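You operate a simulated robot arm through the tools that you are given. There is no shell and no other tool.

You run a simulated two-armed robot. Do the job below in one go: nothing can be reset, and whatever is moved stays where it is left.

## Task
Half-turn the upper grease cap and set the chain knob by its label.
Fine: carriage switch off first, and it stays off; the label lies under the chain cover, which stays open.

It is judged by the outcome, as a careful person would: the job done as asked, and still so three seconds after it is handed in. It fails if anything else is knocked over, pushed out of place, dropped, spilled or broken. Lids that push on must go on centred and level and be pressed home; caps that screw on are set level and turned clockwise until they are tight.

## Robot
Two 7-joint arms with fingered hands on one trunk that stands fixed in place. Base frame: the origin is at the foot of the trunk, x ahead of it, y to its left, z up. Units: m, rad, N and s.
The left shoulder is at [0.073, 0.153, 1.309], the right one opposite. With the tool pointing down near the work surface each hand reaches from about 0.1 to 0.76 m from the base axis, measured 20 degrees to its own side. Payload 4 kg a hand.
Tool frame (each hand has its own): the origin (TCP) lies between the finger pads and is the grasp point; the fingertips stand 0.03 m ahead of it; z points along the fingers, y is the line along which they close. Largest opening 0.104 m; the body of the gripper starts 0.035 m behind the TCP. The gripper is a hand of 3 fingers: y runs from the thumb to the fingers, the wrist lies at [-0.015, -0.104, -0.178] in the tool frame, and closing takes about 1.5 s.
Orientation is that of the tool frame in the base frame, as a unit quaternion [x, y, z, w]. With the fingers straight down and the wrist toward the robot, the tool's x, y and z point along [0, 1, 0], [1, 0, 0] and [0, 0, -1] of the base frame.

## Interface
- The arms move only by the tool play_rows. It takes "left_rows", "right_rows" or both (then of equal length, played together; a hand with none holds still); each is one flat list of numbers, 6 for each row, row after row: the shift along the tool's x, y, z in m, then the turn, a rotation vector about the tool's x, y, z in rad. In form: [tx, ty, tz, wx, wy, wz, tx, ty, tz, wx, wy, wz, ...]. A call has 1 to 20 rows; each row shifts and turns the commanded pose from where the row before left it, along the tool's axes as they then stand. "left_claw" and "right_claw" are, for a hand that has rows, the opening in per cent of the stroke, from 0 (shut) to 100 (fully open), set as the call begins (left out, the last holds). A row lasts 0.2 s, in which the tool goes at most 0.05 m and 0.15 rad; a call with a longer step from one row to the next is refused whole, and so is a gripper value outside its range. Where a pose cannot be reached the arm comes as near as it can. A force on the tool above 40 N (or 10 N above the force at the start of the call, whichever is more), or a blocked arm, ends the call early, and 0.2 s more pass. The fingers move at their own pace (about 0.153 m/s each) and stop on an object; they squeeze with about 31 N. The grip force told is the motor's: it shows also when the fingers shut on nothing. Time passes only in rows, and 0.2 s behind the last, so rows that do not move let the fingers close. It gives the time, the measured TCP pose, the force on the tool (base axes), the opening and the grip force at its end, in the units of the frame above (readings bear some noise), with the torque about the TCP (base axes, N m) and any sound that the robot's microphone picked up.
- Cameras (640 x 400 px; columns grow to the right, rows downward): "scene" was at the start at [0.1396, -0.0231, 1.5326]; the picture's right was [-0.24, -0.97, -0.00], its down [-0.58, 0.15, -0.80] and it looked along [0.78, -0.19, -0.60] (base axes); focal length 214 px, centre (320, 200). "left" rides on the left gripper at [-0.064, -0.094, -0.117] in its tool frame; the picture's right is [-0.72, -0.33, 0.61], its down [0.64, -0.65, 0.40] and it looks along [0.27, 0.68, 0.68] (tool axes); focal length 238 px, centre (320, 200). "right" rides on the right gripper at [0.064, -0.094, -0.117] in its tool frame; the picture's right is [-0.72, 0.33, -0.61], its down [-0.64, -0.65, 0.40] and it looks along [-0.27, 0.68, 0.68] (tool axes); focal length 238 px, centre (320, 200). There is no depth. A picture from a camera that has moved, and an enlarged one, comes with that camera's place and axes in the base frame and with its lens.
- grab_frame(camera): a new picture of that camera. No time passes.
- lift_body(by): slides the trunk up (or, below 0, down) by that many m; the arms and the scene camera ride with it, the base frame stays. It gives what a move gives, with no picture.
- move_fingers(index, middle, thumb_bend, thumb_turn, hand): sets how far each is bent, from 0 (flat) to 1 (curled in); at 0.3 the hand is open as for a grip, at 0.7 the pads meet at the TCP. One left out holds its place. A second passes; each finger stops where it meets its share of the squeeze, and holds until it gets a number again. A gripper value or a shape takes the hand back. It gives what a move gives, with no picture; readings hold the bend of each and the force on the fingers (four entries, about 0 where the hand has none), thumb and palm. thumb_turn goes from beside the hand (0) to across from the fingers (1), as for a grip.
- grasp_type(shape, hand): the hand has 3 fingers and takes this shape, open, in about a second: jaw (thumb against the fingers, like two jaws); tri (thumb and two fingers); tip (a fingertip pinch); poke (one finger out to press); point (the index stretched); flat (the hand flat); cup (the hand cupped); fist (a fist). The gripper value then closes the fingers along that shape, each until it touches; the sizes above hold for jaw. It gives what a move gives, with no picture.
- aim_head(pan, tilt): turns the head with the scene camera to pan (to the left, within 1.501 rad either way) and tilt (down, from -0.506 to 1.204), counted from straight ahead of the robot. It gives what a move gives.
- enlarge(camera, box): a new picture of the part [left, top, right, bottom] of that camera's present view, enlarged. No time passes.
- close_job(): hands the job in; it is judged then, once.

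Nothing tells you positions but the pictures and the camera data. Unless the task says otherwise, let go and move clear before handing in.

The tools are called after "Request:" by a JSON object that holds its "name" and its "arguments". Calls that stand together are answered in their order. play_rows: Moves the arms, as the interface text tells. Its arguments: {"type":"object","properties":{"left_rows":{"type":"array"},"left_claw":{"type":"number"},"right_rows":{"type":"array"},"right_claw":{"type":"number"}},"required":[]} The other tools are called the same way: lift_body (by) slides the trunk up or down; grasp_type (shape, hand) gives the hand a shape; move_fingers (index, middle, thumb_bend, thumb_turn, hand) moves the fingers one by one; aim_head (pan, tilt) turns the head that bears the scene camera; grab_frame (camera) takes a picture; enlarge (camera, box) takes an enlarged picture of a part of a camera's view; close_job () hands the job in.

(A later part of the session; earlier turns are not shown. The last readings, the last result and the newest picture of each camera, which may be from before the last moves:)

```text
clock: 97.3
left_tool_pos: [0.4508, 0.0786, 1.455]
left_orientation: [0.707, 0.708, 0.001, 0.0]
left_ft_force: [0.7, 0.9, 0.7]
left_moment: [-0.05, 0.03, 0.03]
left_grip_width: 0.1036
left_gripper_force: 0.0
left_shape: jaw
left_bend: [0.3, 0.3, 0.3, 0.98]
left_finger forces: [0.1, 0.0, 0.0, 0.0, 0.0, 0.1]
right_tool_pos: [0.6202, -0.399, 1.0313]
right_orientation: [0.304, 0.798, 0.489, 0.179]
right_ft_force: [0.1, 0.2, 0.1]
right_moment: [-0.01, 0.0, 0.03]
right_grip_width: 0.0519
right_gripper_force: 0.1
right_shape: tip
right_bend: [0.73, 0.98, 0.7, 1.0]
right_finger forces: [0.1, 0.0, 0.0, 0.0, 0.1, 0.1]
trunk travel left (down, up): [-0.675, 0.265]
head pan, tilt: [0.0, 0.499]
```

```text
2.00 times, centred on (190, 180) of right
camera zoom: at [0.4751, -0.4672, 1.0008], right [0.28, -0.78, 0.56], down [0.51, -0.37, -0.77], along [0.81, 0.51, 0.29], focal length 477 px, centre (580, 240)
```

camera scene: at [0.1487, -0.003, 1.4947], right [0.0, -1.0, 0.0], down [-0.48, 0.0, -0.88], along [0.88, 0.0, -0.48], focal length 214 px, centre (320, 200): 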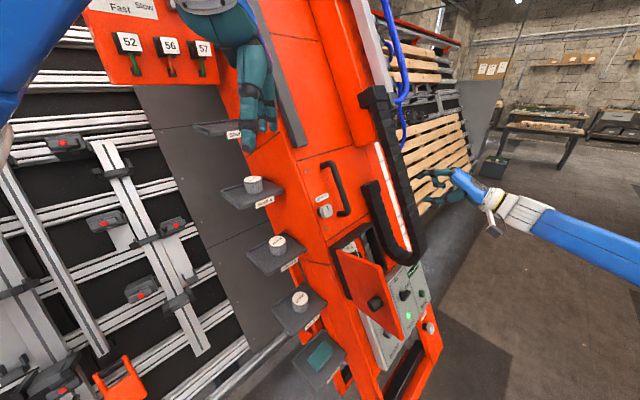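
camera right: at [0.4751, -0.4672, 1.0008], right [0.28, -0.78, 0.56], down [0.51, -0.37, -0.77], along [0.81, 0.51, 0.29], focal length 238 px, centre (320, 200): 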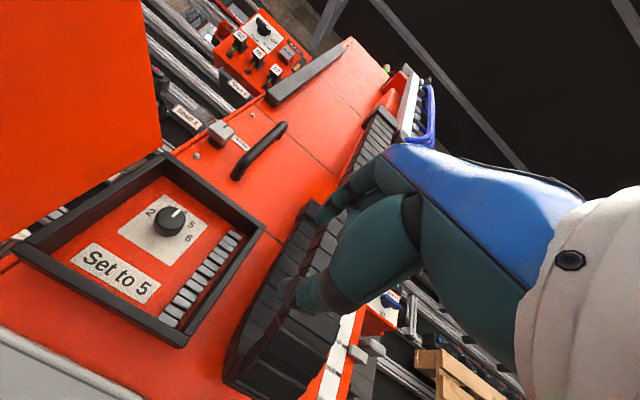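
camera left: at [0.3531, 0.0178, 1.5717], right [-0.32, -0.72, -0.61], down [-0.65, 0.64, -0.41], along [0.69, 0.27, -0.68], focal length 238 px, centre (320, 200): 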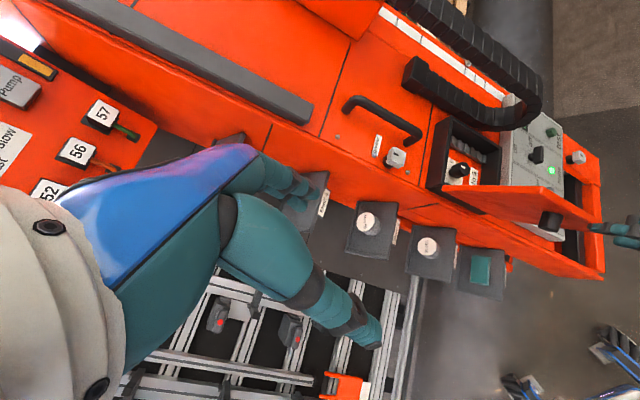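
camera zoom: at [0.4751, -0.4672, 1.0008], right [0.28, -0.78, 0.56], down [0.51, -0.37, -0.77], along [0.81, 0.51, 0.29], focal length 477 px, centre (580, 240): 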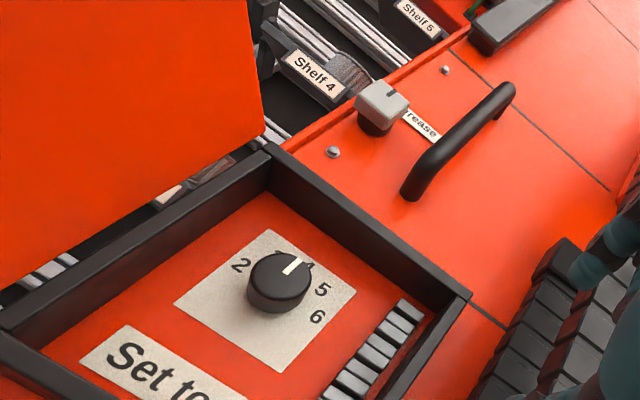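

The label reads "Set to 5". Zooming on the dial to see the scale and where the pointer is now.

Request:
{"name": "enlarge", "arguments": {"camera": "right", "box": [110, 180, 220, 290]}}

Request:
{"name": "enlarge", "arguments": {"camera": "right", "box": [140, 190, 210, 260]}}

Request:
{"name": "enlarge", "arguments": {"camera": "left", "box": [440, 145, 490, 195]}}

```text
3.64 times, centred on (165, 235) of right
camera zoom: at [0.4751, -0.4672, 1.0008], right [0.28, -0.78, 0.56], down [0.51, -0.37, -0.77], along [0.81, 0.51, 0.29], focal length 867 px, centre (884, 73)
```

zoom: 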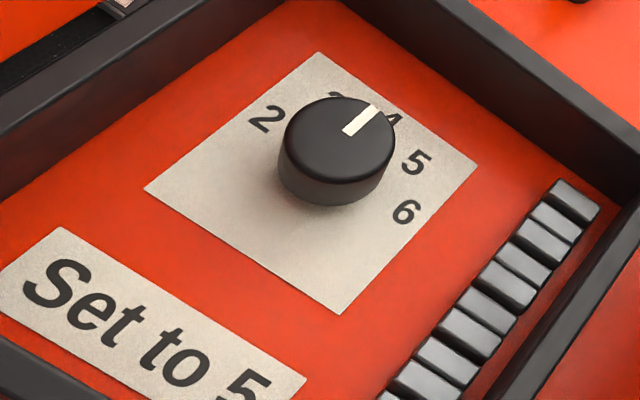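

```text
5.71 times, centred on (175, 225) of right
camera zoom: at [0.4751, -0.4672, 1.0008], right [0.28, -0.78, 0.56], down [0.51, -0.37, -0.77], along [0.81, 0.51, 0.29], focal length 1362 px, centre (1149, 57)
```

zoom: 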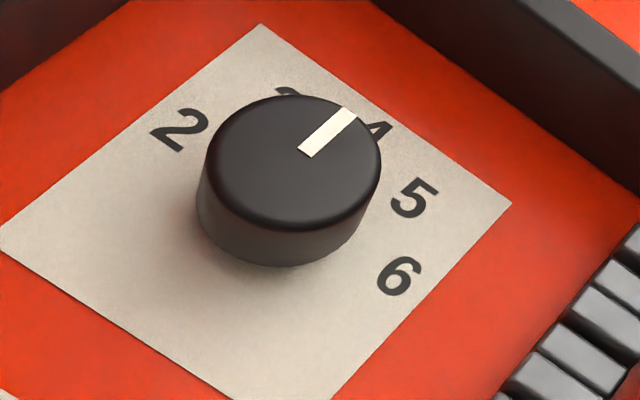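

```text
8.00 times, centred on (465, 170) of left
camera zoom: at [0.3555, 0.0152, 1.5711], right [-0.32, -0.72, -0.61], down [-0.65, 0.64, -0.4], along [0.68, 0.27, -0.68], focal length 1907 px, centre (-840, 440)
```

zoom: 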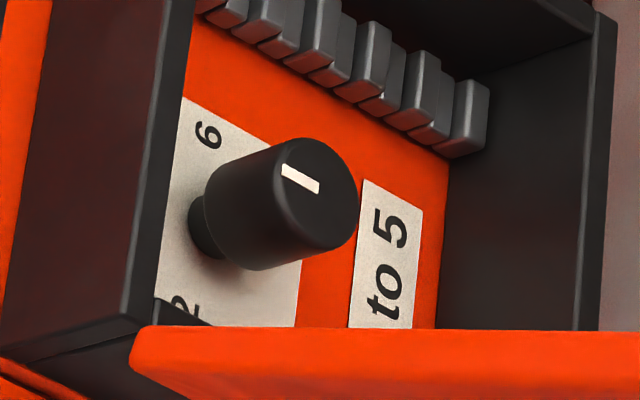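

"Set to 5": the pointer is at 4 now, and 5 is one step (~37°) clockwise. The dial sits at ≈[0.703,-0.139,0.957]. I'll open the jaw and pre-roll the hand counter-clockwise so that its end pose keeps the wrist camera clear of the open lid.

Request:
{"name": "grasp_type", "arguments": {"hand": "right", "shape": "jaw"}}

Request:
{"name": "play_rows", "arguments": {"right_rows": [0, 0, 0, 0, -0.06, 0, 0, 0, 0, 0, 0, -0.13, 0, 0, 0, 0, 0, -0.13, 0, 0, 0, 0, 0, -0.13, 0, 0, 0, 0, 0, -0.13, 0, 0, 0, 0, 0, -0.13], "right_claw": 80}}

Request:
{"name": "grab_frame", "arguments": {"camera": "right"}}

```text
clock: 98.2
left_tool_pos: [0.4488, 0.0792, 1.4547]
left_orientation: [0.706, 0.708, 0.001, -0.001]
left_ft_force: [0.2, -0.1, -0.4]
left_moment: [-0.01, 0.02, 0.02]
left_grip_width: 0.1036
left_gripper_force: 0.0
left_shape: jaw
left_bend: [0.3, 0.3, 0.3, 0.98]
left_finger forces: [0.1, 0.0, 0.0, 0.0, 0.0, 0.0]
right_tool_pos: [0.619, -0.3974, 1.0324]
right_orientation: [0.304, 0.798, 0.488, 0.18]
right_ft_force: [-0.5, -0.8, 0.0]
right_moment: [0.01, 0.02, 0.06]
right_grip_width: 0.1039
right_gripper_force: 0.1
right_shape: jaw
right_bend: [0.3, 0.3, 0.3, 0.98]
right_finger forces: [0.1, 0.1, 0.0, 0.0, 0.0, 0.1]
trunk travel left (down, up): [-0.675, 0.265]
head pan, tilt: [0.0, 0.499]
```

```text
clock: 99.6
left_tool_pos: [0.4483, 0.0796, 1.455]
left_orientation: [0.707, 0.707, 0.001, 0.001]
left_ft_force: [0.4, 0.0, 0.7]
left_moment: [0.03, -0.01, -0.01]
left_grip_width: 0.104
left_gripper_force: 0.1
left_shape: jaw
left_bend: [0.3, 0.3, 0.3, 0.98]
left_finger forces: [0.0, 0.0, 0.0, 0.0, 0.0, 0.0]
right_tool_pos: [0.6189, -0.3953, 1.0298]
right_orientation: [0.049, 0.853, 0.388, 0.346]
right_ft_force: [0.3, -0.4, 0.2]
right_moment: [0.02, 0.02, -0.01]
right_grip_width: 0.0836
right_gripper_force: 0.1
right_shape: jaw
right_bend: [0.27, 0.34, 0.49, 0.99]
right_finger forces: [0.0, 0.1, 0.1, 0.1, 0.0, 0.0]
trunk travel left (down, up): [-0.675, 0.265]
head pan, tilt: [0.0, 0.499]
```

```text
taken
camera right: at [0.5154, -0.5123, 0.9816], right [0.1, -0.41, 0.91], down [0.86, -0.42, -0.29], along [0.5, 0.81, 0.31], focal length 238 px, centre (320, 200)
```

right: 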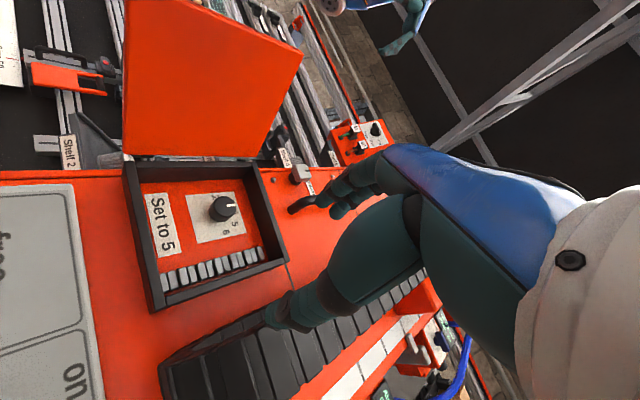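

The pre-roll works and the dial position agrees. Moving to 10 cm in front of the dial.

Request:
{"name": "play_rows", "arguments": {"right_rows": [0.0138, 0.0218, 0.0282, 0, 0, 0, 0.0138, 0.0218, 0.0282, 0, 0, 0, 0.0138, 0.0218, 0.0282, 0, 0, 0, 0.0138, 0.0218, 0.0282, 0, 0, 0, 0.0138, 0.0218, 0.0282, 0, 0, 0]}}

Request:
{"name": "grab_frame", "arguments": {"camera": "right"}}

Request:
{"name": "enlarge", "arguments": {"camera": "right", "box": [180, 160, 360, 320]}}

Request:
{"name": "enlarge", "arguments": {"camera": "left", "box": [420, 110, 560, 230]}}

```text
clock: 100.8
left_tool_pos: [0.448, 0.081, 1.4546]
left_orientation: [0.707, 0.708, 0.0, 0.0]
left_ft_force: [0.1, -0.1, 0.0]
left_moment: [0.0, 0.01, 0.0]
left_grip_width: 0.1036
left_gripper_force: 0.0
left_shape: jaw
left_bend: [0.3, 0.3, 0.3, 0.98]
left_finger forces: [0.0, 0.0, 0.0, 0.0, 0.1, 0.0]
right_tool_pos: [0.6325, -0.2063, 1.0038]
right_orientation: [0.05, 0.853, 0.388, 0.346]
right_ft_force: [0.0, 0.2, -0.5]
right_moment: [-0.01, -0.01, -0.02]
right_grip_width: 0.0836
right_gripper_force: 0.1
right_shape: jaw
right_bend: [0.27, 0.34, 0.49, 0.99]
right_finger forces: [0.1, 0.1, 0.0, 0.0, 0.0, 0.1]
trunk travel left (down, up): [-0.675, 0.265]
head pan, tilt: [0.0, 0.499]
```

```text
taken
camera right: at [0.5282, -0.3226, 0.9558], right [0.1, -0.41, 0.91], down [0.86, -0.43, -0.29], along [0.5, 0.81, 0.31], focal length 238 px, centre (320, 200)
```

right: 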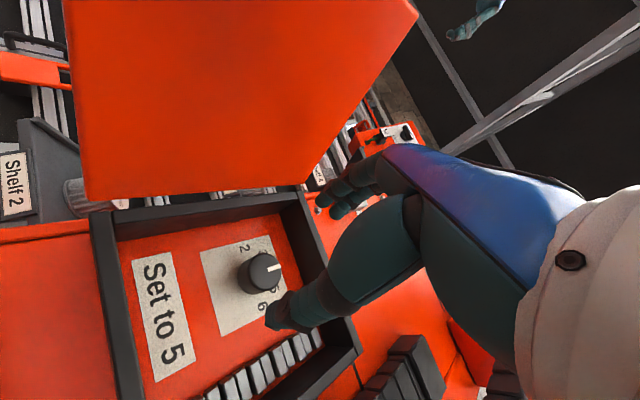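

```text
2.50 times, centred on (270, 240) of right
camera zoom: at [0.5282, -0.3226, 0.9558], right [0.1, -0.41, 0.91], down [0.86, -0.43, -0.29], along [0.5, 0.81, 0.31], focal length 596 px, centre (445, 100)
```

zoom: 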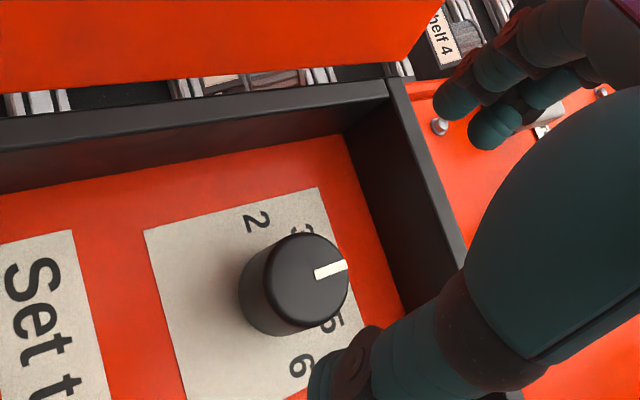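

```text
3.33 times, centred on (490, 170) of left
camera zoom: at [0.3549, 0.0173, 1.5713], right [-0.32, -0.72, -0.61], down [-0.65, 0.64, -0.41], along [0.68, 0.27, -0.68], focal length 794 px, centre (-247, 300)
```

zoom: 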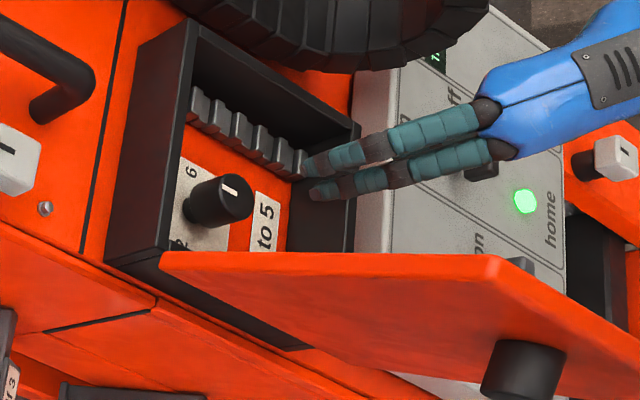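

Nearly centred (a 4 mm correction). Descending toward the dial with the jaw open.

Request:
{"name": "play_rows", "arguments": {"right_rows": [-0.0045, 0.001, 0.03, 0, 0, 0, 0, 0, 0.03, 0, 0, 0, 0, 0, 0.02, 0, 0, 0]}}

Request:
{"name": "enlarge", "arguments": {"camera": "right", "box": [200, 140, 380, 320]}}

Request:
{"name": "enlarge", "arguments": {"camera": "left", "box": [420, 110, 560, 230]}}

```text
clock: 101.6
left_tool_pos: [0.4477, 0.0818, 1.455]
left_orientation: [0.707, 0.707, 0.0, 0.0]
left_ft_force: [0.0, -0.4, -0.2]
left_moment: [-0.04, 0.0, 0.03]
left_grip_width: 0.1037
left_gripper_force: 0.1
left_shape: jaw
left_bend: [0.3, 0.3, 0.3, 0.98]
left_finger forces: [0.0, 0.0, 0.0, 0.0, 0.0, 0.1]
right_tool_pos: [0.6878, -0.1582, 0.97]
right_orientation: [0.05, 0.853, 0.388, 0.347]
right_ft_force: [-0.6, 0.4, 0.0]
right_moment: [0.03, -0.01, 0.02]
right_grip_width: 0.0835
right_gripper_force: 0.0
right_shape: jaw
right_bend: [0.27, 0.34, 0.49, 0.99]
right_finger forces: [0.0, 0.1, 0.0, 0.1, 0.0, 0.0]
trunk travel left (down, up): [-0.675, 0.265]
head pan, tilt: [0.0, 0.499]
```

```text
2.22 times, centred on (290, 230) of right
camera zoom: at [0.585, -0.2747, 0.9215], right [0.1, -0.41, 0.91], down [0.86, -0.42, -0.29], along [0.5, 0.81, 0.31], focal length 530 px, centre (387, 133)
```

zoom: 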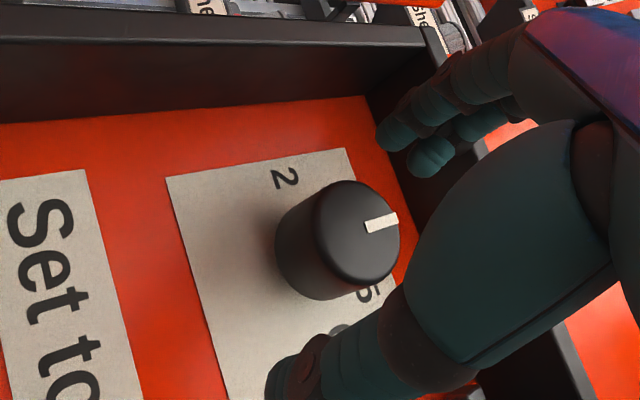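

```text
3.33 times, centred on (490, 170) of left
camera zoom: at [0.3545, 0.0187, 1.5714], right [-0.32, -0.72, -0.61], down [-0.65, 0.64, -0.41], along [0.68, 0.27, -0.68], focal length 794 px, centre (-247, 300)
```

zoom: 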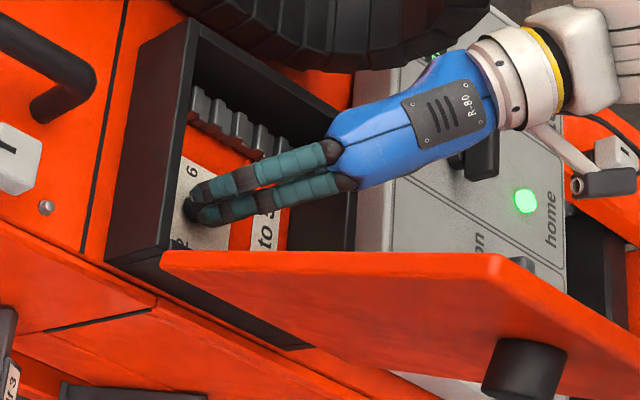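

Centred within 2–3 mm. Final descent and close on the dial.

Request:
{"name": "play_rows", "arguments": {"right_rows": [0.001, 0.002, 0.01, 0, 0, 0, 0, 0, 0.006, 0, 0, 0]}}

Request:
{"name": "play_rows", "arguments": {"right_rows": [0, 0, 0, 0, 0, 0, 0, 0, 0, 0, 0, 0, 0, 0, 0, 0, 0, 0, 0, 0, 0, 0, 0, 0, 0, 0, 0, 0, 0, 0], "right_claw": 0}}

Request:
{"name": "enlarge", "arguments": {"camera": "right", "box": [200, 140, 380, 320]}}

Request:
{"name": "enlarge", "arguments": {"camera": "left", "box": [420, 110, 560, 230]}}

```text
clock: 102.2
left_tool_pos: [0.4487, 0.0809, 1.455]
left_orientation: [0.706, 0.708, 0.0, 0.0]
left_ft_force: [-0.6, 0.0, 0.9]
left_moment: [0.01, 0.0, -0.01]
left_grip_width: 0.1036
left_gripper_force: 0.0
left_shape: jaw
left_bend: [0.3, 0.3, 0.3, 0.98]
left_finger forces: [0.0, 0.1, 0.0, 0.0, 0.0, 0.1]
right_tool_pos: [0.6971, -0.1461, 0.963]
right_orientation: [0.05, 0.853, 0.389, 0.346]
right_ft_force: [0.0, -0.7, 0.1]
right_moment: [-0.01, -0.02, -0.01]
right_grip_width: 0.0838
right_gripper_force: 0.0
right_shape: jaw
right_bend: [0.27, 0.34, 0.49, 0.99]
right_finger forces: [0.0, 0.1, 0.0, 0.0, 0.0, 0.1]
trunk travel left (down, up): [-0.675, 0.265]
head pan, tilt: [0.0, 0.499]
```

```text
clock: 103.4
left_tool_pos: [0.4473, 0.0807, 1.455]
left_orientation: [0.707, 0.708, 0.001, 0.001]
left_ft_force: [-0.5, -0.2, -1.2]
left_moment: [0.0, 0.0, -0.02]
left_grip_width: 0.1038
left_gripper_force: 0.0
left_shape: jaw
left_bend: [0.3, 0.3, 0.3, 0.98]
left_finger forces: [0.0, 0.1, 0.0, 0.0, 0.0, 0.1]
right_tool_pos: [0.6963, -0.1468, 0.9633]
right_orientation: [0.049, 0.853, 0.388, 0.346]
right_ft_force: [0.7, 0.7, -0.1]
right_moment: [0.0, -0.06, 0.03]
right_grip_width: 0.0301
right_gripper_force: 30.8
right_shape: jaw
right_bend: [0.74, 0.53, 0.75, 1.0]
right_finger forces: [17.8, 10.1, 0.0, 0.1, 27.5, 0.1]
trunk travel left (down, up): [-0.675, 0.265]
head pan, tilt: [0.0, 0.499]
```

```text
2.22 times, centred on (290, 230) of right
camera zoom: at [0.5934, -0.2619, 0.9159], right [0.1, -0.41, 0.91], down [0.86, -0.42, -0.29], along [0.5, 0.81, 0.31], focal length 530 px, centre (387, 133)
```

zoom: 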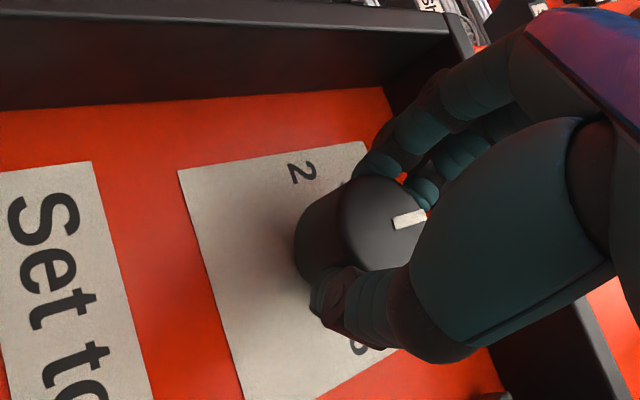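

```text
3.33 times, centred on (490, 170) of left
camera zoom: at [0.3542, 0.0174, 1.5714], right [-0.32, -0.72, -0.61], down [-0.65, 0.64, -0.41], along [0.68, 0.27, -0.68], focal length 794 px, centre (-247, 300)
```

zoom: 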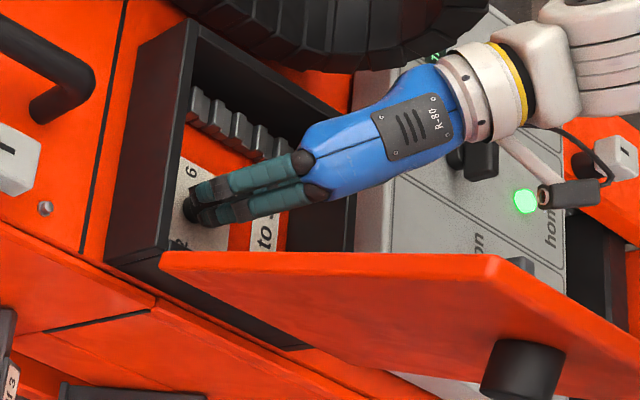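

Good grip on the dial with no side load. Turning clockwise in stages.

Request:
{"name": "play_rows", "arguments": {"right_rows": [0, 0, 0, 0, 0, 0.1, 0, 0, 0, 0, 0, 0.1, 0, 0, 0, 0, 0, 0.1]}}

Request:
{"name": "enlarge", "arguments": {"camera": "right", "box": [200, 140, 380, 320]}}

Request:
{"name": "enlarge", "arguments": {"camera": "left", "box": [420, 110, 560, 230]}}

```text
clock: 104.2
left_tool_pos: [0.4473, 0.0801, 1.4551]
left_orientation: [0.706, 0.708, 0.002, 0.001]
left_ft_force: [-0.7, 0.5, -0.4]
left_moment: [0.01, 0.02, -0.01]
left_grip_width: 0.1041
left_gripper_force: 0.1
left_shape: jaw
left_bend: [0.3, 0.3, 0.3, 0.98]
left_finger forces: [0.0, 0.0, 0.0, 0.0, 0.0, 0.0]
right_tool_pos: [0.6971, -0.1463, 0.9634]
right_orientation: [0.177, 0.835, 0.436, 0.284]
right_ft_force: [-3.6, 2.0, -0.2]
right_moment: [0.0, -0.01, 0.09]
right_grip_width: 0.0299
right_gripper_force: 31.1
right_shape: jaw
right_bend: [0.74, 0.54, 0.75, 1.0]
right_finger forces: [18.8, 9.8, 0.1, 0.0, 28.0, 0.1]
trunk travel left (down, up): [-0.675, 0.265]
head pan, tilt: [0.0, 0.499]
```

```text
2.22 times, centred on (290, 230) of right
camera zoom: at [0.57, -0.2367, 0.9181], right [0.19, -0.59, 0.78], down [0.72, -0.46, -0.52], along [0.67, 0.66, 0.34], focal length 530 px, centre (387, 133)
```

zoom: 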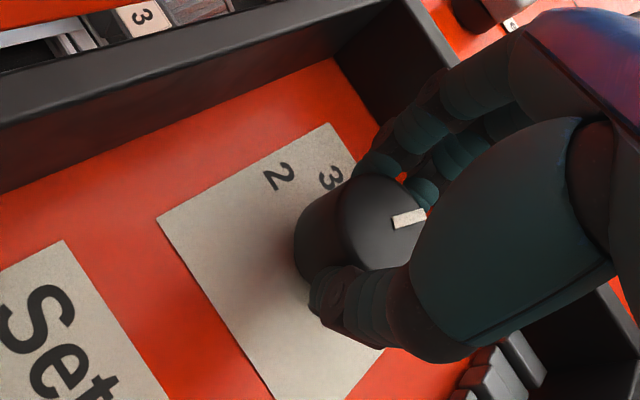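

```text
3.33 times, centred on (490, 170) of left
camera zoom: at [0.3531, 0.0176, 1.5717], right [-0.32, -0.72, -0.61], down [-0.65, 0.64, -0.41], along [0.69, 0.27, -0.68], focal length 794 px, centre (-247, 300)
```

zoom: 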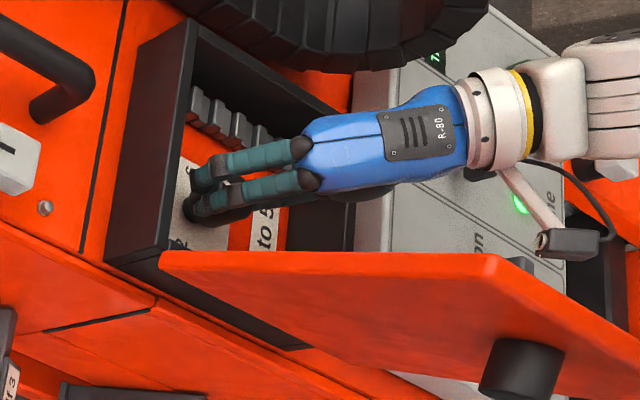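

The dial follows the hand. Turning the remaining ~20° to reach 5.

Request:
{"name": "play_rows", "arguments": {"right_rows": [0, 0, 0, 0, 0, 0.115, 0, 0, 0, 0, 0, 0.115, 0, 0, 0, 0, 0, 0.115]}}

Request:
{"name": "enlarge", "arguments": {"camera": "right", "box": [200, 140, 380, 320]}}

Request:
{"name": "enlarge", "arguments": {"camera": "left", "box": [420, 110, 560, 230]}}

```text
clock: 105.0
left_tool_pos: [0.4466, 0.0824, 1.4551]
left_orientation: [0.707, 0.708, 0.001, 0.002]
left_ft_force: [0.3, 0.2, -0.9]
left_moment: [0.0, -0.01, 0.04]
left_grip_width: 0.1036
left_gripper_force: 0.0
left_shape: jaw
left_bend: [0.3, 0.3, 0.3, 0.98]
left_finger forces: [0.1, 0.1, 0.0, 0.1, 0.1, 0.0]
right_tool_pos: [0.6965, -0.1452, 0.9636]
right_orientation: [0.318, 0.793, 0.479, 0.205]
right_ft_force: [-5.3, 2.4, 0.0]
right_moment: [-0.01, 0.02, 0.12]
right_grip_width: 0.03
right_gripper_force: 30.8
right_shape: jaw
right_bend: [0.74, 0.54, 0.75, 1.0]
right_finger forces: [19.0, 9.2, 0.1, 0.1, 29.0, 0.0]
trunk travel left (down, up): [-0.675, 0.265]
head pan, tilt: [0.0, 0.499]
```

```text
2.22 times, centred on (290, 230) of right
camera zoom: at [0.5494, -0.206, 0.932], right [0.23, -0.78, 0.59], down [0.51, -0.42, -0.75], along [0.83, 0.47, 0.3], focal length 530 px, centre (387, 133)
```

zoom: 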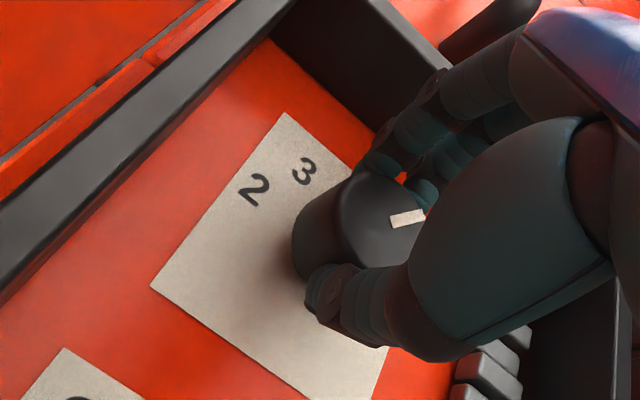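

```text
3.33 times, centred on (490, 170) of left
camera zoom: at [0.353, 0.0183, 1.5717], right [-0.32, -0.72, -0.61], down [-0.65, 0.64, -0.41], along [0.69, 0.27, -0.68], focal length 794 px, centre (-247, 300)
```

zoom: 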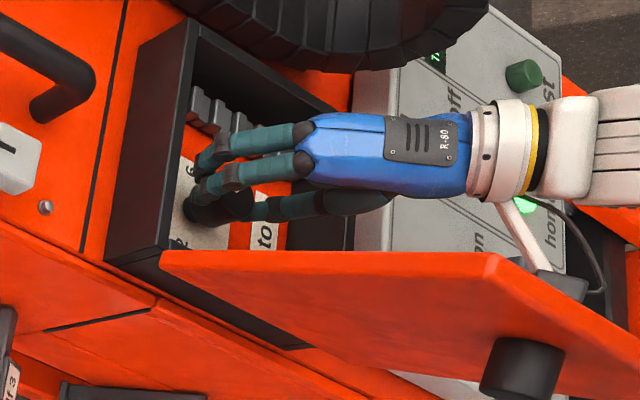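

Turned about 37°. Releasing gently and backing straight out to check the pointer.

Request:
{"name": "play_rows", "arguments": {"right_rows": [0, 0, 0, 0, 0, 0, 0, 0, 0, 0, 0, 0, 0, 0, 0, 0, 0, 0, 0, 0, 0, 0, 0, 0], "right_claw": 75}}

Request:
{"name": "play_rows", "arguments": {"right_rows": [0, 0, -0.02, 0, 0, 0, 0, 0, -0.03, 0, 0, 0, 0, 0, -0.03, 0, 0, 0, 0, 0, -0.03, 0, 0, 0]}}

Request:
{"name": "grab_frame", "arguments": {"camera": "right"}}

Request:
{"name": "enlarge", "arguments": {"camera": "left", "box": [440, 145, 490, 195]}}

```text
clock: 106.0
left_tool_pos: [0.4473, 0.0804, 1.455]
left_orientation: [0.707, 0.708, 0.001, 0.001]
left_ft_force: [-0.2, -0.7, -0.2]
left_moment: [-0.01, -0.01, 0.02]
left_grip_width: 0.1041
left_gripper_force: 0.0
left_shape: jaw
left_bend: [0.3, 0.3, 0.3, 0.98]
left_finger forces: [0.0, 0.0, 0.0, 0.1, 0.0, 0.0]
right_tool_pos: [0.6979, -0.1451, 0.963]
right_orientation: [0.317, 0.793, 0.478, 0.206]
right_ft_force: [-0.5, -0.3, -0.3]
right_moment: [-0.03, 0.01, -0.01]
right_grip_width: 0.0779
right_gripper_force: 0.0
right_shape: jaw
right_bend: [0.27, 0.36, 0.54, 0.99]
right_finger forces: [0.0, 0.0, 0.0, 0.0, 0.0, 0.1]
trunk travel left (down, up): [-0.675, 0.265]
head pan, tilt: [0.0, 0.499]
```

```text
clock: 107.0
left_tool_pos: [0.4469, 0.0787, 1.4558]
left_orientation: [0.707, 0.707, 0.002, 0.0]
left_ft_force: [0.0, -0.1, -0.7]
left_moment: [0.02, 0.0, 0.0]
left_grip_width: 0.1036
left_gripper_force: 0.2
left_shape: jaw
left_bend: [0.3, 0.3, 0.3, 0.98]
left_finger forces: [0.0, 0.0, 0.0, 0.0, 0.0, 0.0]
right_tool_pos: [0.6251, -0.2168, 1.0153]
right_orientation: [0.316, 0.793, 0.479, 0.206]
right_ft_force: [-0.1, -0.1, 0.3]
right_moment: [0.0, 0.0, 0.0]
right_grip_width: 0.0778
right_gripper_force: 0.1
right_shape: jaw
right_bend: [0.27, 0.36, 0.54, 0.99]
right_finger forces: [0.1, 0.0, 0.1, 0.0, 0.1, 0.0]
trunk travel left (down, up): [-0.675, 0.265]
head pan, tilt: [0.0, 0.499]
```

```text
taken
camera right: at [0.4777, -0.2779, 0.9832], right [0.23, -0.78, 0.59], down [0.51, -0.42, -0.75], along [0.83, 0.47, 0.3], focal length 238 px, centre (320, 200)
```

right: 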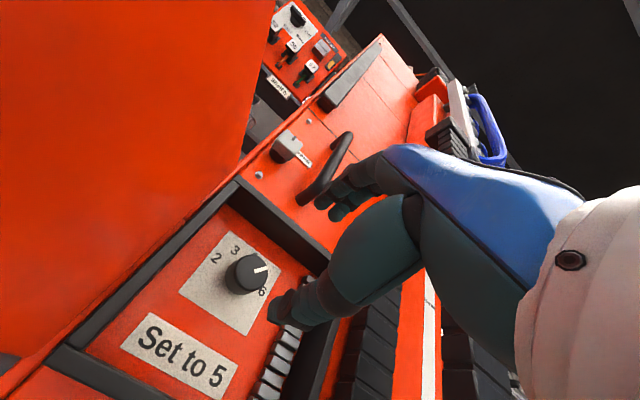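

```text
8.00 times, centred on (465, 170) of left
camera zoom: at [0.3529, 0.0154, 1.5718], right [-0.32, -0.72, -0.62], down [-0.65, 0.64, -0.41], along [0.69, 0.27, -0.68], focal length 1907 px, centre (-840, 440)
```

zoom: 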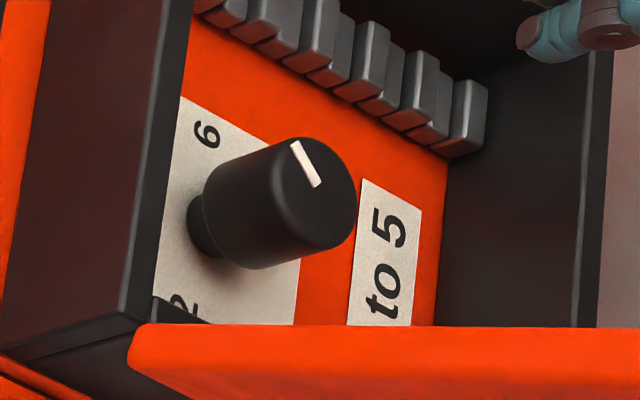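

Request:
{"name": "play_rows", "arguments": {"right_rows": [-0.0248, -0.01, -0.025, 0, 0, 0, -0.0248, -0.01, -0.025, 0, 0, 0, -0.0248, -0.01, -0.025, 0, 0, 0, -0.0248, -0.01, -0.025, 0, 0, 0, -0.0248, -0.01, -0.025, 0, 0, 0]}}

Request:
{"name": "grab_frame", "arguments": {"camera": "right"}}

Request:
{"name": "enlarge", "arguments": {"camera": "right", "box": [140, 180, 220, 260]}}

```text
clock: 108.2
left_tool_pos: [0.4476, 0.0796, 1.4557]
left_orientation: [0.706, 0.708, 0.001, 0.0]
left_ft_force: [-0.4, -0.4, -0.1]
left_moment: [0.01, 0.02, 0.01]
left_grip_width: 0.1036
left_gripper_force: 0.1
left_shape: jaw
left_bend: [0.3, 0.3, 0.3, 0.98]
left_finger forces: [0.1, 0.1, 0.0, 0.1, 0.1, 0.0]
right_tool_pos: [0.6212, -0.4004, 1.0307]
right_orientation: [0.316, 0.793, 0.479, 0.204]
right_ft_force: [-0.2, 0.0, 0.3]
right_moment: [0.0, -0.04, -0.02]
right_grip_width: 0.0776
right_gripper_force: 0.1
right_shape: jaw
right_bend: [0.27, 0.36, 0.54, 0.99]
right_finger forces: [0.0, 0.0, 0.1, 0.1, 0.1, 0.0]
trunk travel left (down, up): [-0.675, 0.265]
head pan, tilt: [0.0, 0.499]
```

```text
taken
camera right: at [0.473, -0.4608, 0.9984], right [0.23, -0.78, 0.59], down [0.51, -0.42, -0.75], along [0.83, 0.47, 0.3], focal length 238 px, centre (320, 200)
```

right: 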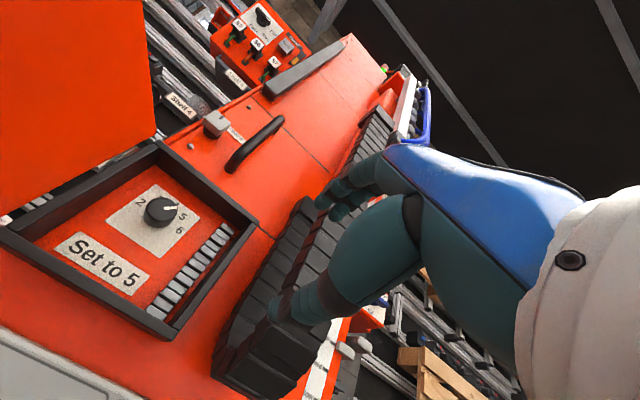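

```text
5.00 times, centred on (180, 220) of right
camera zoom: at [0.473, -0.4608, 0.9984], right [0.23, -0.78, 0.59], down [0.51, -0.42, -0.75], along [0.83, 0.47, 0.3], focal length 1192 px, centre (1020, 100)
```

zoom: 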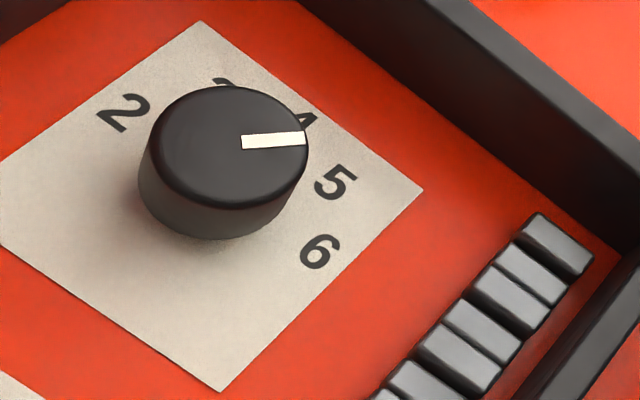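

The pointer looks to be on 5, perhaps a few degrees past. I'll move up for a square-on view of the dial to verify precisely (on the way to the grease cap anyway).

Request:
{"name": "play_rows", "arguments": {"right_rows": [0.0158, 0.0343, 0.0108, 0, 0, 0, 0.0158, 0.0343, 0.0108, 0, 0, 0, 0.0158, 0.0343, 0.0108, 0, 0, 0, 0.0158, 0.0343, 0.0108, 0, 0, 0]}}

Request:
{"name": "grab_frame", "arguments": {"camera": "right"}}

Request:
{"name": "enlarge", "arguments": {"camera": "right", "box": [60, 290, 170, 400]}}

```text
clock: 109.2
left_tool_pos: [0.4473, 0.0809, 1.4554]
left_orientation: [0.707, 0.708, 0.001, 0.0]
left_ft_force: [0.2, -0.6, 0.0]
left_moment: [0.01, 0.02, -0.01]
left_grip_width: 0.1037
left_gripper_force: 0.0
left_shape: jaw
left_bend: [0.3, 0.3, 0.3, 0.98]
left_finger forces: [0.0, 0.0, 0.1, 0.1, 0.0, 0.1]
right_tool_pos: [0.6469, -0.2827, 1.1304]
right_orientation: [0.318, 0.793, 0.478, 0.206]
right_ft_force: [0.6, -0.1, 0.2]
right_moment: [0.0, 0.02, -0.02]
right_grip_width: 0.0777
right_gripper_force: 0.0
right_shape: jaw
right_bend: [0.27, 0.36, 0.54, 0.99]
right_finger forces: [0.0, 0.0, 0.1, 0.0, 0.1, 0.0]
trunk travel left (down, up): [-0.675, 0.265]
head pan, tilt: [0.0, 0.499]
```

```text
taken
camera right: at [0.4995, -0.3423, 1.0981], right [0.23, -0.78, 0.59], down [0.51, -0.42, -0.75], along [0.83, 0.47, 0.3], focal length 238 px, centre (320, 200)
```

right: 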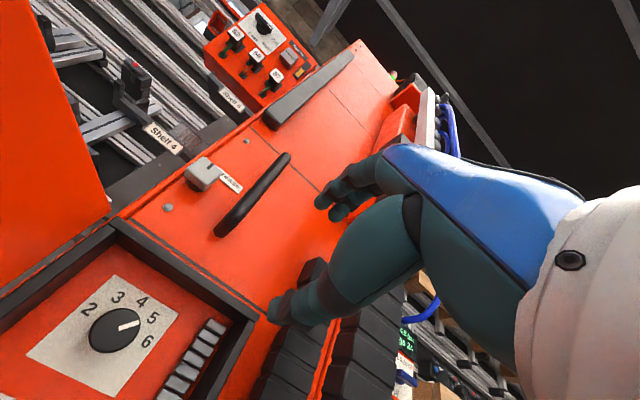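

```text
3.64 times, centred on (115, 345) of right
camera zoom: at [0.4995, -0.3423, 1.0981], right [0.23, -0.78, 0.59], down [0.51, -0.42, -0.75], along [0.83, 0.47, 0.3], focal length 867 px, centre (1066, -327)
```

zoom: 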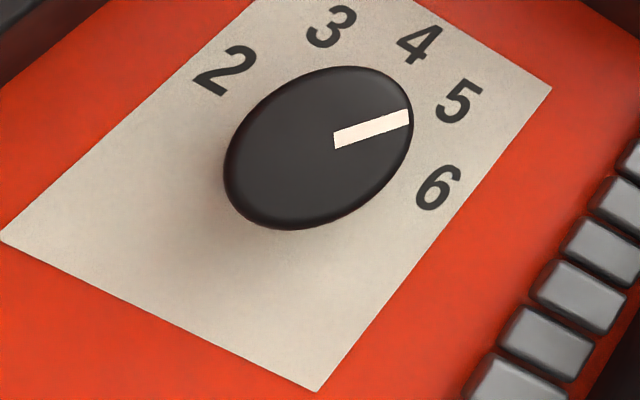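

The frontal view confirms the pointer is right on 5. Now the upper grease cap; zooming in on it from the right and scene cameras.

Request:
{"name": "enlarge", "arguments": {"camera": "right", "box": [150, 120, 310, 250]}}

Request:
{"name": "enlarge", "arguments": {"camera": "scene", "box": [290, 150, 370, 240]}}

Request:
{"name": "enlarge", "arguments": {"camera": "left", "box": [330, 80, 450, 190]}}

```text
3.08 times, centred on (230, 185) of right
camera zoom: at [0.4995, -0.3423, 1.0981], right [0.23, -0.78, 0.59], down [0.51, -0.42, -0.75], along [0.83, 0.47, 0.3], focal length 733 px, centre (597, 246)
```

zoom: 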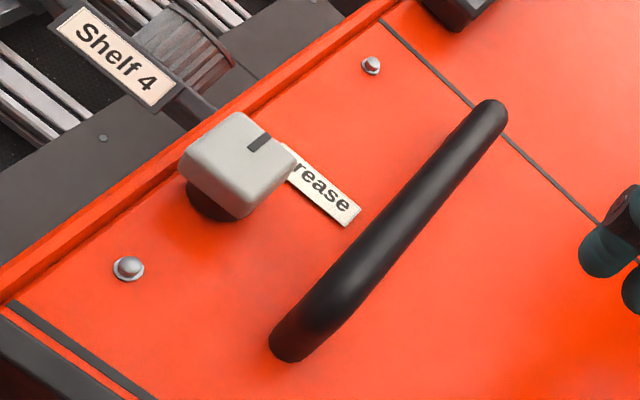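

```text
4.44 times, centred on (330, 195) of scene
camera zoom: at [0.1466, -0.0009, 1.4949], right [0.0, -1.0, 0.0], down [-0.48, 0.0, -0.88], along [0.88, 0.0, -0.48], focal length 953 px, centre (276, 222)
```

zoom: 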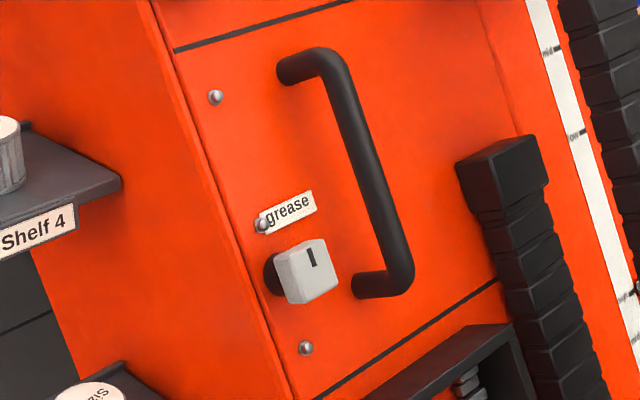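

```text
3.64 times, centred on (390, 135) of left
camera zoom: at [0.3545, 0.0169, 1.5714], right [-0.32, -0.72, -0.61], down [-0.65, 0.64, -0.41], along [0.68, 0.27, -0.68], focal length 867 px, centre (66, 436)
```

zoom: 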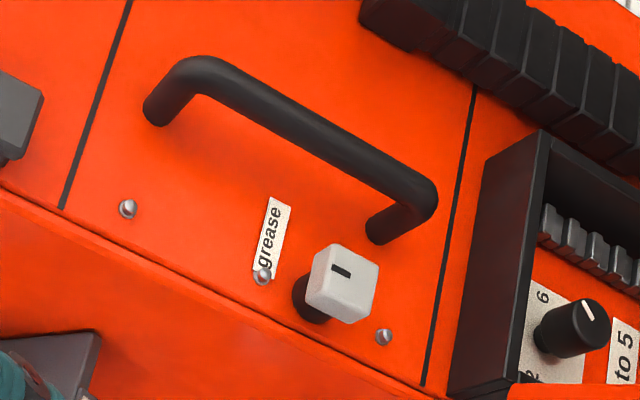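

The cap is square, mark at 12 o'clock, with the handle ~7 cm to its right and the lid's top edge just below-left. To keep wrist and camera clear of the lid I'll grip it with the hand rolled +90° and turn toward +180° (wrist up), twice.

Request:
{"name": "play_rows", "arguments": {"right_rows": [0, 0.03, 0, 0, 0, 0.1428, 0, 0.03, 0, 0, 0, 0.1428, 0, 0, 0, 0, 0, 0.1428, 0, 0, 0, 0, 0, 0.1428, 0, 0, 0, 0, 0, 0.1428, 0, 0, 0, 0, 0, 0.1428, 0, 0, 0, 0, 0, 0.1428, 0, 0, 0, 0, 0, 0.1428, 0, 0, 0, 0, 0, 0.1428, 0, 0, 0, 0, 0, 0.1428, 0, 0, 0, 0, 0, 0.1428], "right_claw": 60}}

Request:
{"name": "grab_frame", "arguments": {"camera": "right"}}

Request:
{"name": "grab_frame", "arguments": {"camera": "scene"}}

```text
clock: 111.6
left_tool_pos: [0.4482, 0.0799, 1.4547]
left_orientation: [0.707, 0.708, 0.0, 0.001]
left_ft_force: [0.3, -0.3, -0.2]
left_moment: [0.01, -0.01, 0.01]
left_grip_width: 0.1039
left_gripper_force: 0.0
left_shape: jaw
left_bend: [0.3, 0.3, 0.3, 0.98]
left_finger forces: [0.0, 0.0, 0.1, 0.0, 0.0, 0.0]
right_tool_pos: [0.6672, -0.2632, 1.1837]
right_orientation: [0.785, 0.336, 0.484, -0.194]
right_ft_force: [0.0, -0.2, 0.3]
right_moment: [-0.03, -0.01, -0.02]
right_grip_width: 0.0628
right_gripper_force: 0.0
right_shape: jaw
right_bend: [0.29, 0.4, 0.64, 1.0]
right_finger forces: [0.0, 0.1, 0.0, 0.0, 0.1, 0.1]
trunk travel left (down, up): [-0.675, 0.265]
head pan, tilt: [0.0, 0.499]
```

```text
taken
camera right: at [0.5471, -0.2482, 1.2904], right [-0.37, -0.86, -0.35], down [-0.41, 0.49, -0.77], along [0.83, -0.14, -0.54], focal length 238 px, centre (320, 200)
```

right: 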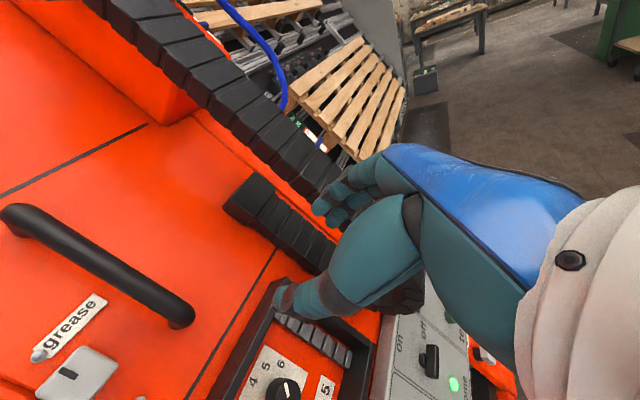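

```text
taken
camera scene: at [0.1465, -0.0009, 1.4949], right [0.0, -1.0, 0.0], down [-0.48, 0.0, -0.88], along [0.88, 0.0, -0.48], focal length 214 px, centre (320, 200)
```

scene: 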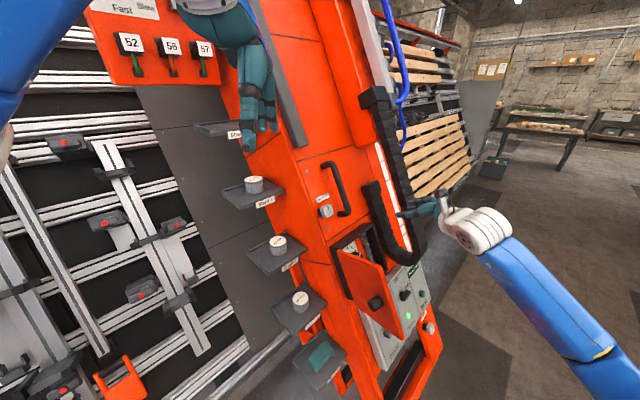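

Reach is fine and the cap's position is confirmed to within 4 mm. Moving to 10 cm in front of the cap.

Request:
{"name": "play_rows", "arguments": {"right_rows": [0.0135, -0.0305, 0.024, 0, 0, 0, 0.0135, -0.0305, 0.024, 0, 0, 0, 0.0135, -0.0305, 0.024, 0, 0, 0, 0.0135, -0.0305, 0.023, 0, 0, 0]}}

Request:
{"name": "grab_frame", "arguments": {"camera": "right"}}

Request:
{"name": "enlarge", "arguments": {"camera": "right", "box": [180, 180, 360, 340]}}

Request:
{"name": "enlarge", "arguments": {"camera": "scene", "box": [280, 150, 440, 270]}}

```text
clock: 112.6
left_tool_pos: [0.4477, 0.0819, 1.455]
left_orientation: [0.706, 0.708, 0.0, 0.001]
left_ft_force: [0.1, 0.4, 0.1]
left_moment: [-0.02, 0.0, -0.01]
left_grip_width: 0.1037
left_gripper_force: 0.0
left_shape: jaw
left_bend: [0.3, 0.3, 0.3, 0.98]
left_finger forces: [0.0, 0.0, 0.0, 0.1, 0.0, 0.1]
right_tool_pos: [0.6582, -0.0958, 1.1857]
right_orientation: [0.785, 0.337, 0.483, -0.191]
right_ft_force: [0.5, 0.6, -0.4]
right_moment: [0.0, 0.0, -0.02]
right_grip_width: 0.0623
right_gripper_force: 0.0
right_shape: jaw
right_bend: [0.29, 0.41, 0.64, 1.0]
right_finger forces: [0.0, 0.1, 0.1, 0.0, 0.0, 0.0]
trunk travel left (down, up): [-0.675, 0.265]
head pan, tilt: [0.0, 0.499]
```

```text
taken
camera right: at [0.5368, -0.0808, 1.2916], right [-0.37, -0.86, -0.35], down [-0.41, 0.49, -0.77], along [0.83, -0.15, -0.53], focal length 238 px, centre (320, 200)
```

right: 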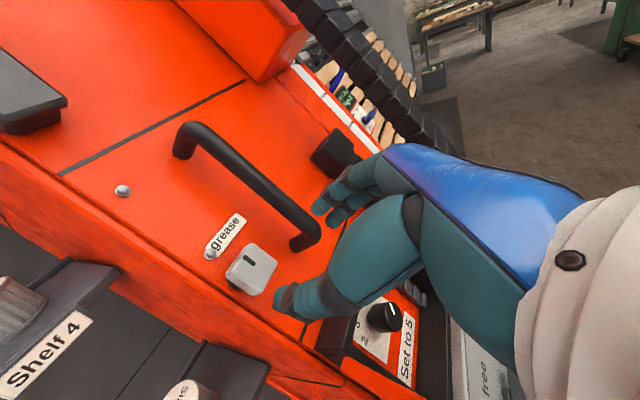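

```text
2.50 times, centred on (270, 260) of right
camera zoom: at [0.5368, -0.0808, 1.2916], right [-0.37, -0.86, -0.35], down [-0.41, 0.49, -0.77], along [0.83, -0.15, -0.53], focal length 596 px, centre (445, 50)
```

zoom: 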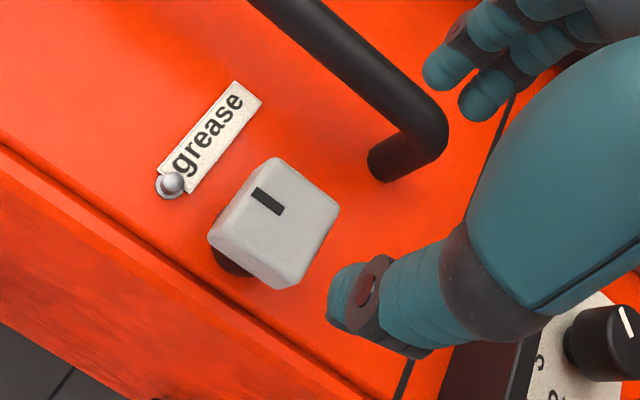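

```text
3.33 times, centred on (360, 210) of scene
camera zoom: at [0.147, 0.0014, 1.4948], right [0.0, -1.0, 0.0], down [-0.48, 0.0, -0.88], along [0.88, 0.0, -0.48], focal length 715 px, centre (187, 167)
```

zoom: 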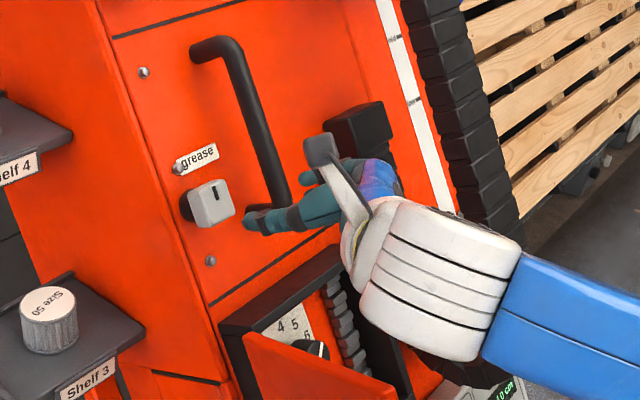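

Aligning by 3 mm and advancing over the cap with a narrower opening to stay clear of the handle.

Request:
{"name": "play_rows", "arguments": {"right_rows": [0.003, 0.0035, 0.03, 0, 0, 0, 0, 0, 0.03, 0, 0, 0, 0, 0, 0.02, 0, 0, 0], "right_claw": 54}}

Request:
{"name": "enlarge", "arguments": {"camera": "right", "box": [200, 150, 380, 330]}}

Request:
{"name": "enlarge", "arguments": {"camera": "left", "box": [330, 60, 490, 190]}}

```text
clock: 113.4
left_tool_pos: [0.4484, 0.0834, 1.4542]
left_orientation: [0.707, 0.708, 0.0, 0.002]
left_ft_force: [-0.7, 0.2, 0.4]
left_moment: [-0.02, 0.01, 0.04]
left_grip_width: 0.1037
left_gripper_force: 0.0
left_shape: jaw
left_bend: [0.3, 0.3, 0.3, 0.98]
left_finger forces: [0.1, 0.0, 0.1, 0.0, 0.0, 0.0]
right_tool_pos: [0.7105, -0.0439, 1.1508]
right_orientation: [0.785, 0.337, 0.483, -0.193]
right_ft_force: [-0.1, 0.1, -0.8]
right_moment: [-0.02, 0.0, -0.02]
right_grip_width: 0.0567
right_gripper_force: 0.1
right_shape: jaw
right_bend: [0.74, 0.43, 0.67, 1.0]
right_finger forces: [0.1, 0.0, 0.0, 0.1, 0.0, 0.0]
trunk travel left (down, up): [-0.675, 0.265]
head pan, tilt: [0.0, 0.499]
```

```text
2.22 times, centred on (290, 240) of right
camera zoom: at [0.5901, -0.0293, 1.258], right [-0.37, -0.86, -0.35], down [-0.41, 0.49, -0.77], along [0.83, -0.14, -0.53], focal length 530 px, centre (387, 111)
```

zoom: 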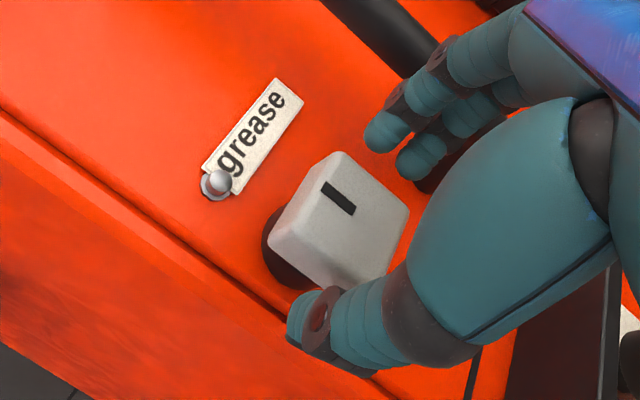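

```text
3.08 times, centred on (410, 125) of left
camera zoom: at [0.3546, 0.0207, 1.5713], right [-0.32, -0.72, -0.61], down [-0.65, 0.64, -0.41], along [0.68, 0.27, -0.68], focal length 733 px, centre (43, 431)
```

zoom: 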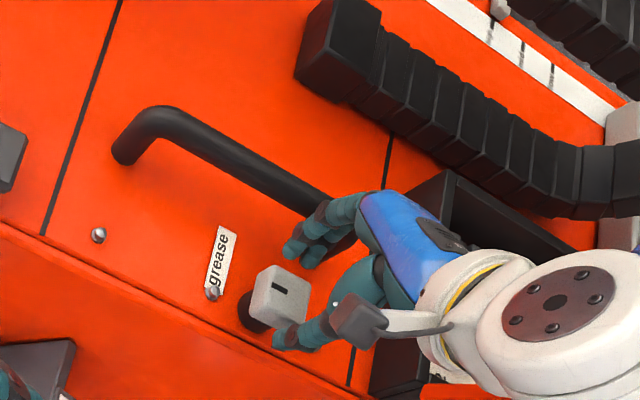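

Request:
{"name": "play_rows", "arguments": {"right_rows": [0, 0.0025, 0.012, 0, 0, 0, 0, 0, 0.013, 0, 0, 0]}}

Request:
{"name": "enlarge", "arguments": {"camera": "right", "box": [200, 150, 380, 330]}}

Request:
{"name": "enlarge", "arguments": {"camera": "left", "box": [360, 80, 460, 190]}}

```text
clock: 114.0
left_tool_pos: [0.4482, 0.0821, 1.4554]
left_orientation: [0.707, 0.708, 0.001, 0.001]
left_ft_force: [0.4, 0.0, -0.3]
left_moment: [0.0, 0.0, -0.02]
left_grip_width: 0.1039
left_gripper_force: 0.1
left_shape: jaw
left_bend: [0.3, 0.3, 0.3, 0.98]
left_finger forces: [0.0, 0.1, 0.0, 0.0, 0.0, 0.0]
right_tool_pos: [0.7271, -0.0329, 1.1385]
right_orientation: [0.786, 0.337, 0.481, -0.193]
right_ft_force: [-0.4, 0.0, 0.5]
right_moment: [0.02, -0.01, -0.01]
right_grip_width: 0.0563
right_gripper_force: 0.0
right_shape: jaw
right_bend: [0.74, 0.43, 0.67, 1.0]
right_finger forces: [0.0, 0.0, 0.1, 0.1, 0.0, 0.2]
trunk travel left (down, up): [-0.675, 0.265]
head pan, tilt: [0.0, 0.499]
```

```text
2.22 times, centred on (290, 240) of right
camera zoom: at [0.6067, -0.0186, 1.2465], right [-0.37, -0.86, -0.35], down [-0.41, 0.49, -0.77], along [0.83, -0.14, -0.53], focal length 530 px, centre (387, 111)
```

zoom: 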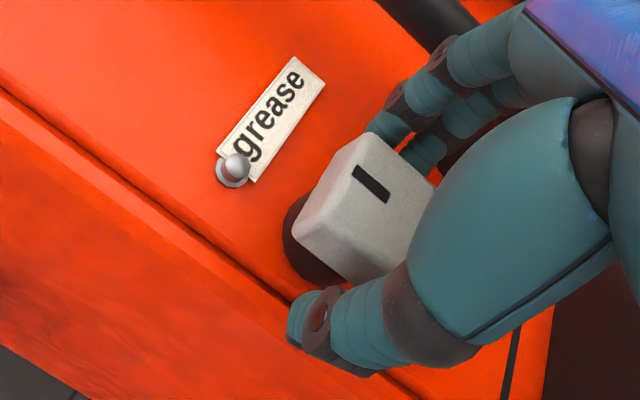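

```text
3.64 times, centred on (410, 135) of left
camera zoom: at [0.3548, 0.0185, 1.5713], right [-0.32, -0.72, -0.61], down [-0.65, 0.64, -0.41], along [0.68, 0.27, -0.68], focal length 867 px, centre (-7, 436)
```

zoom: 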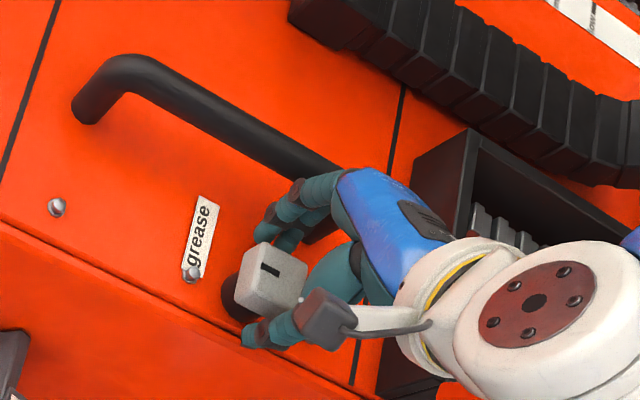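

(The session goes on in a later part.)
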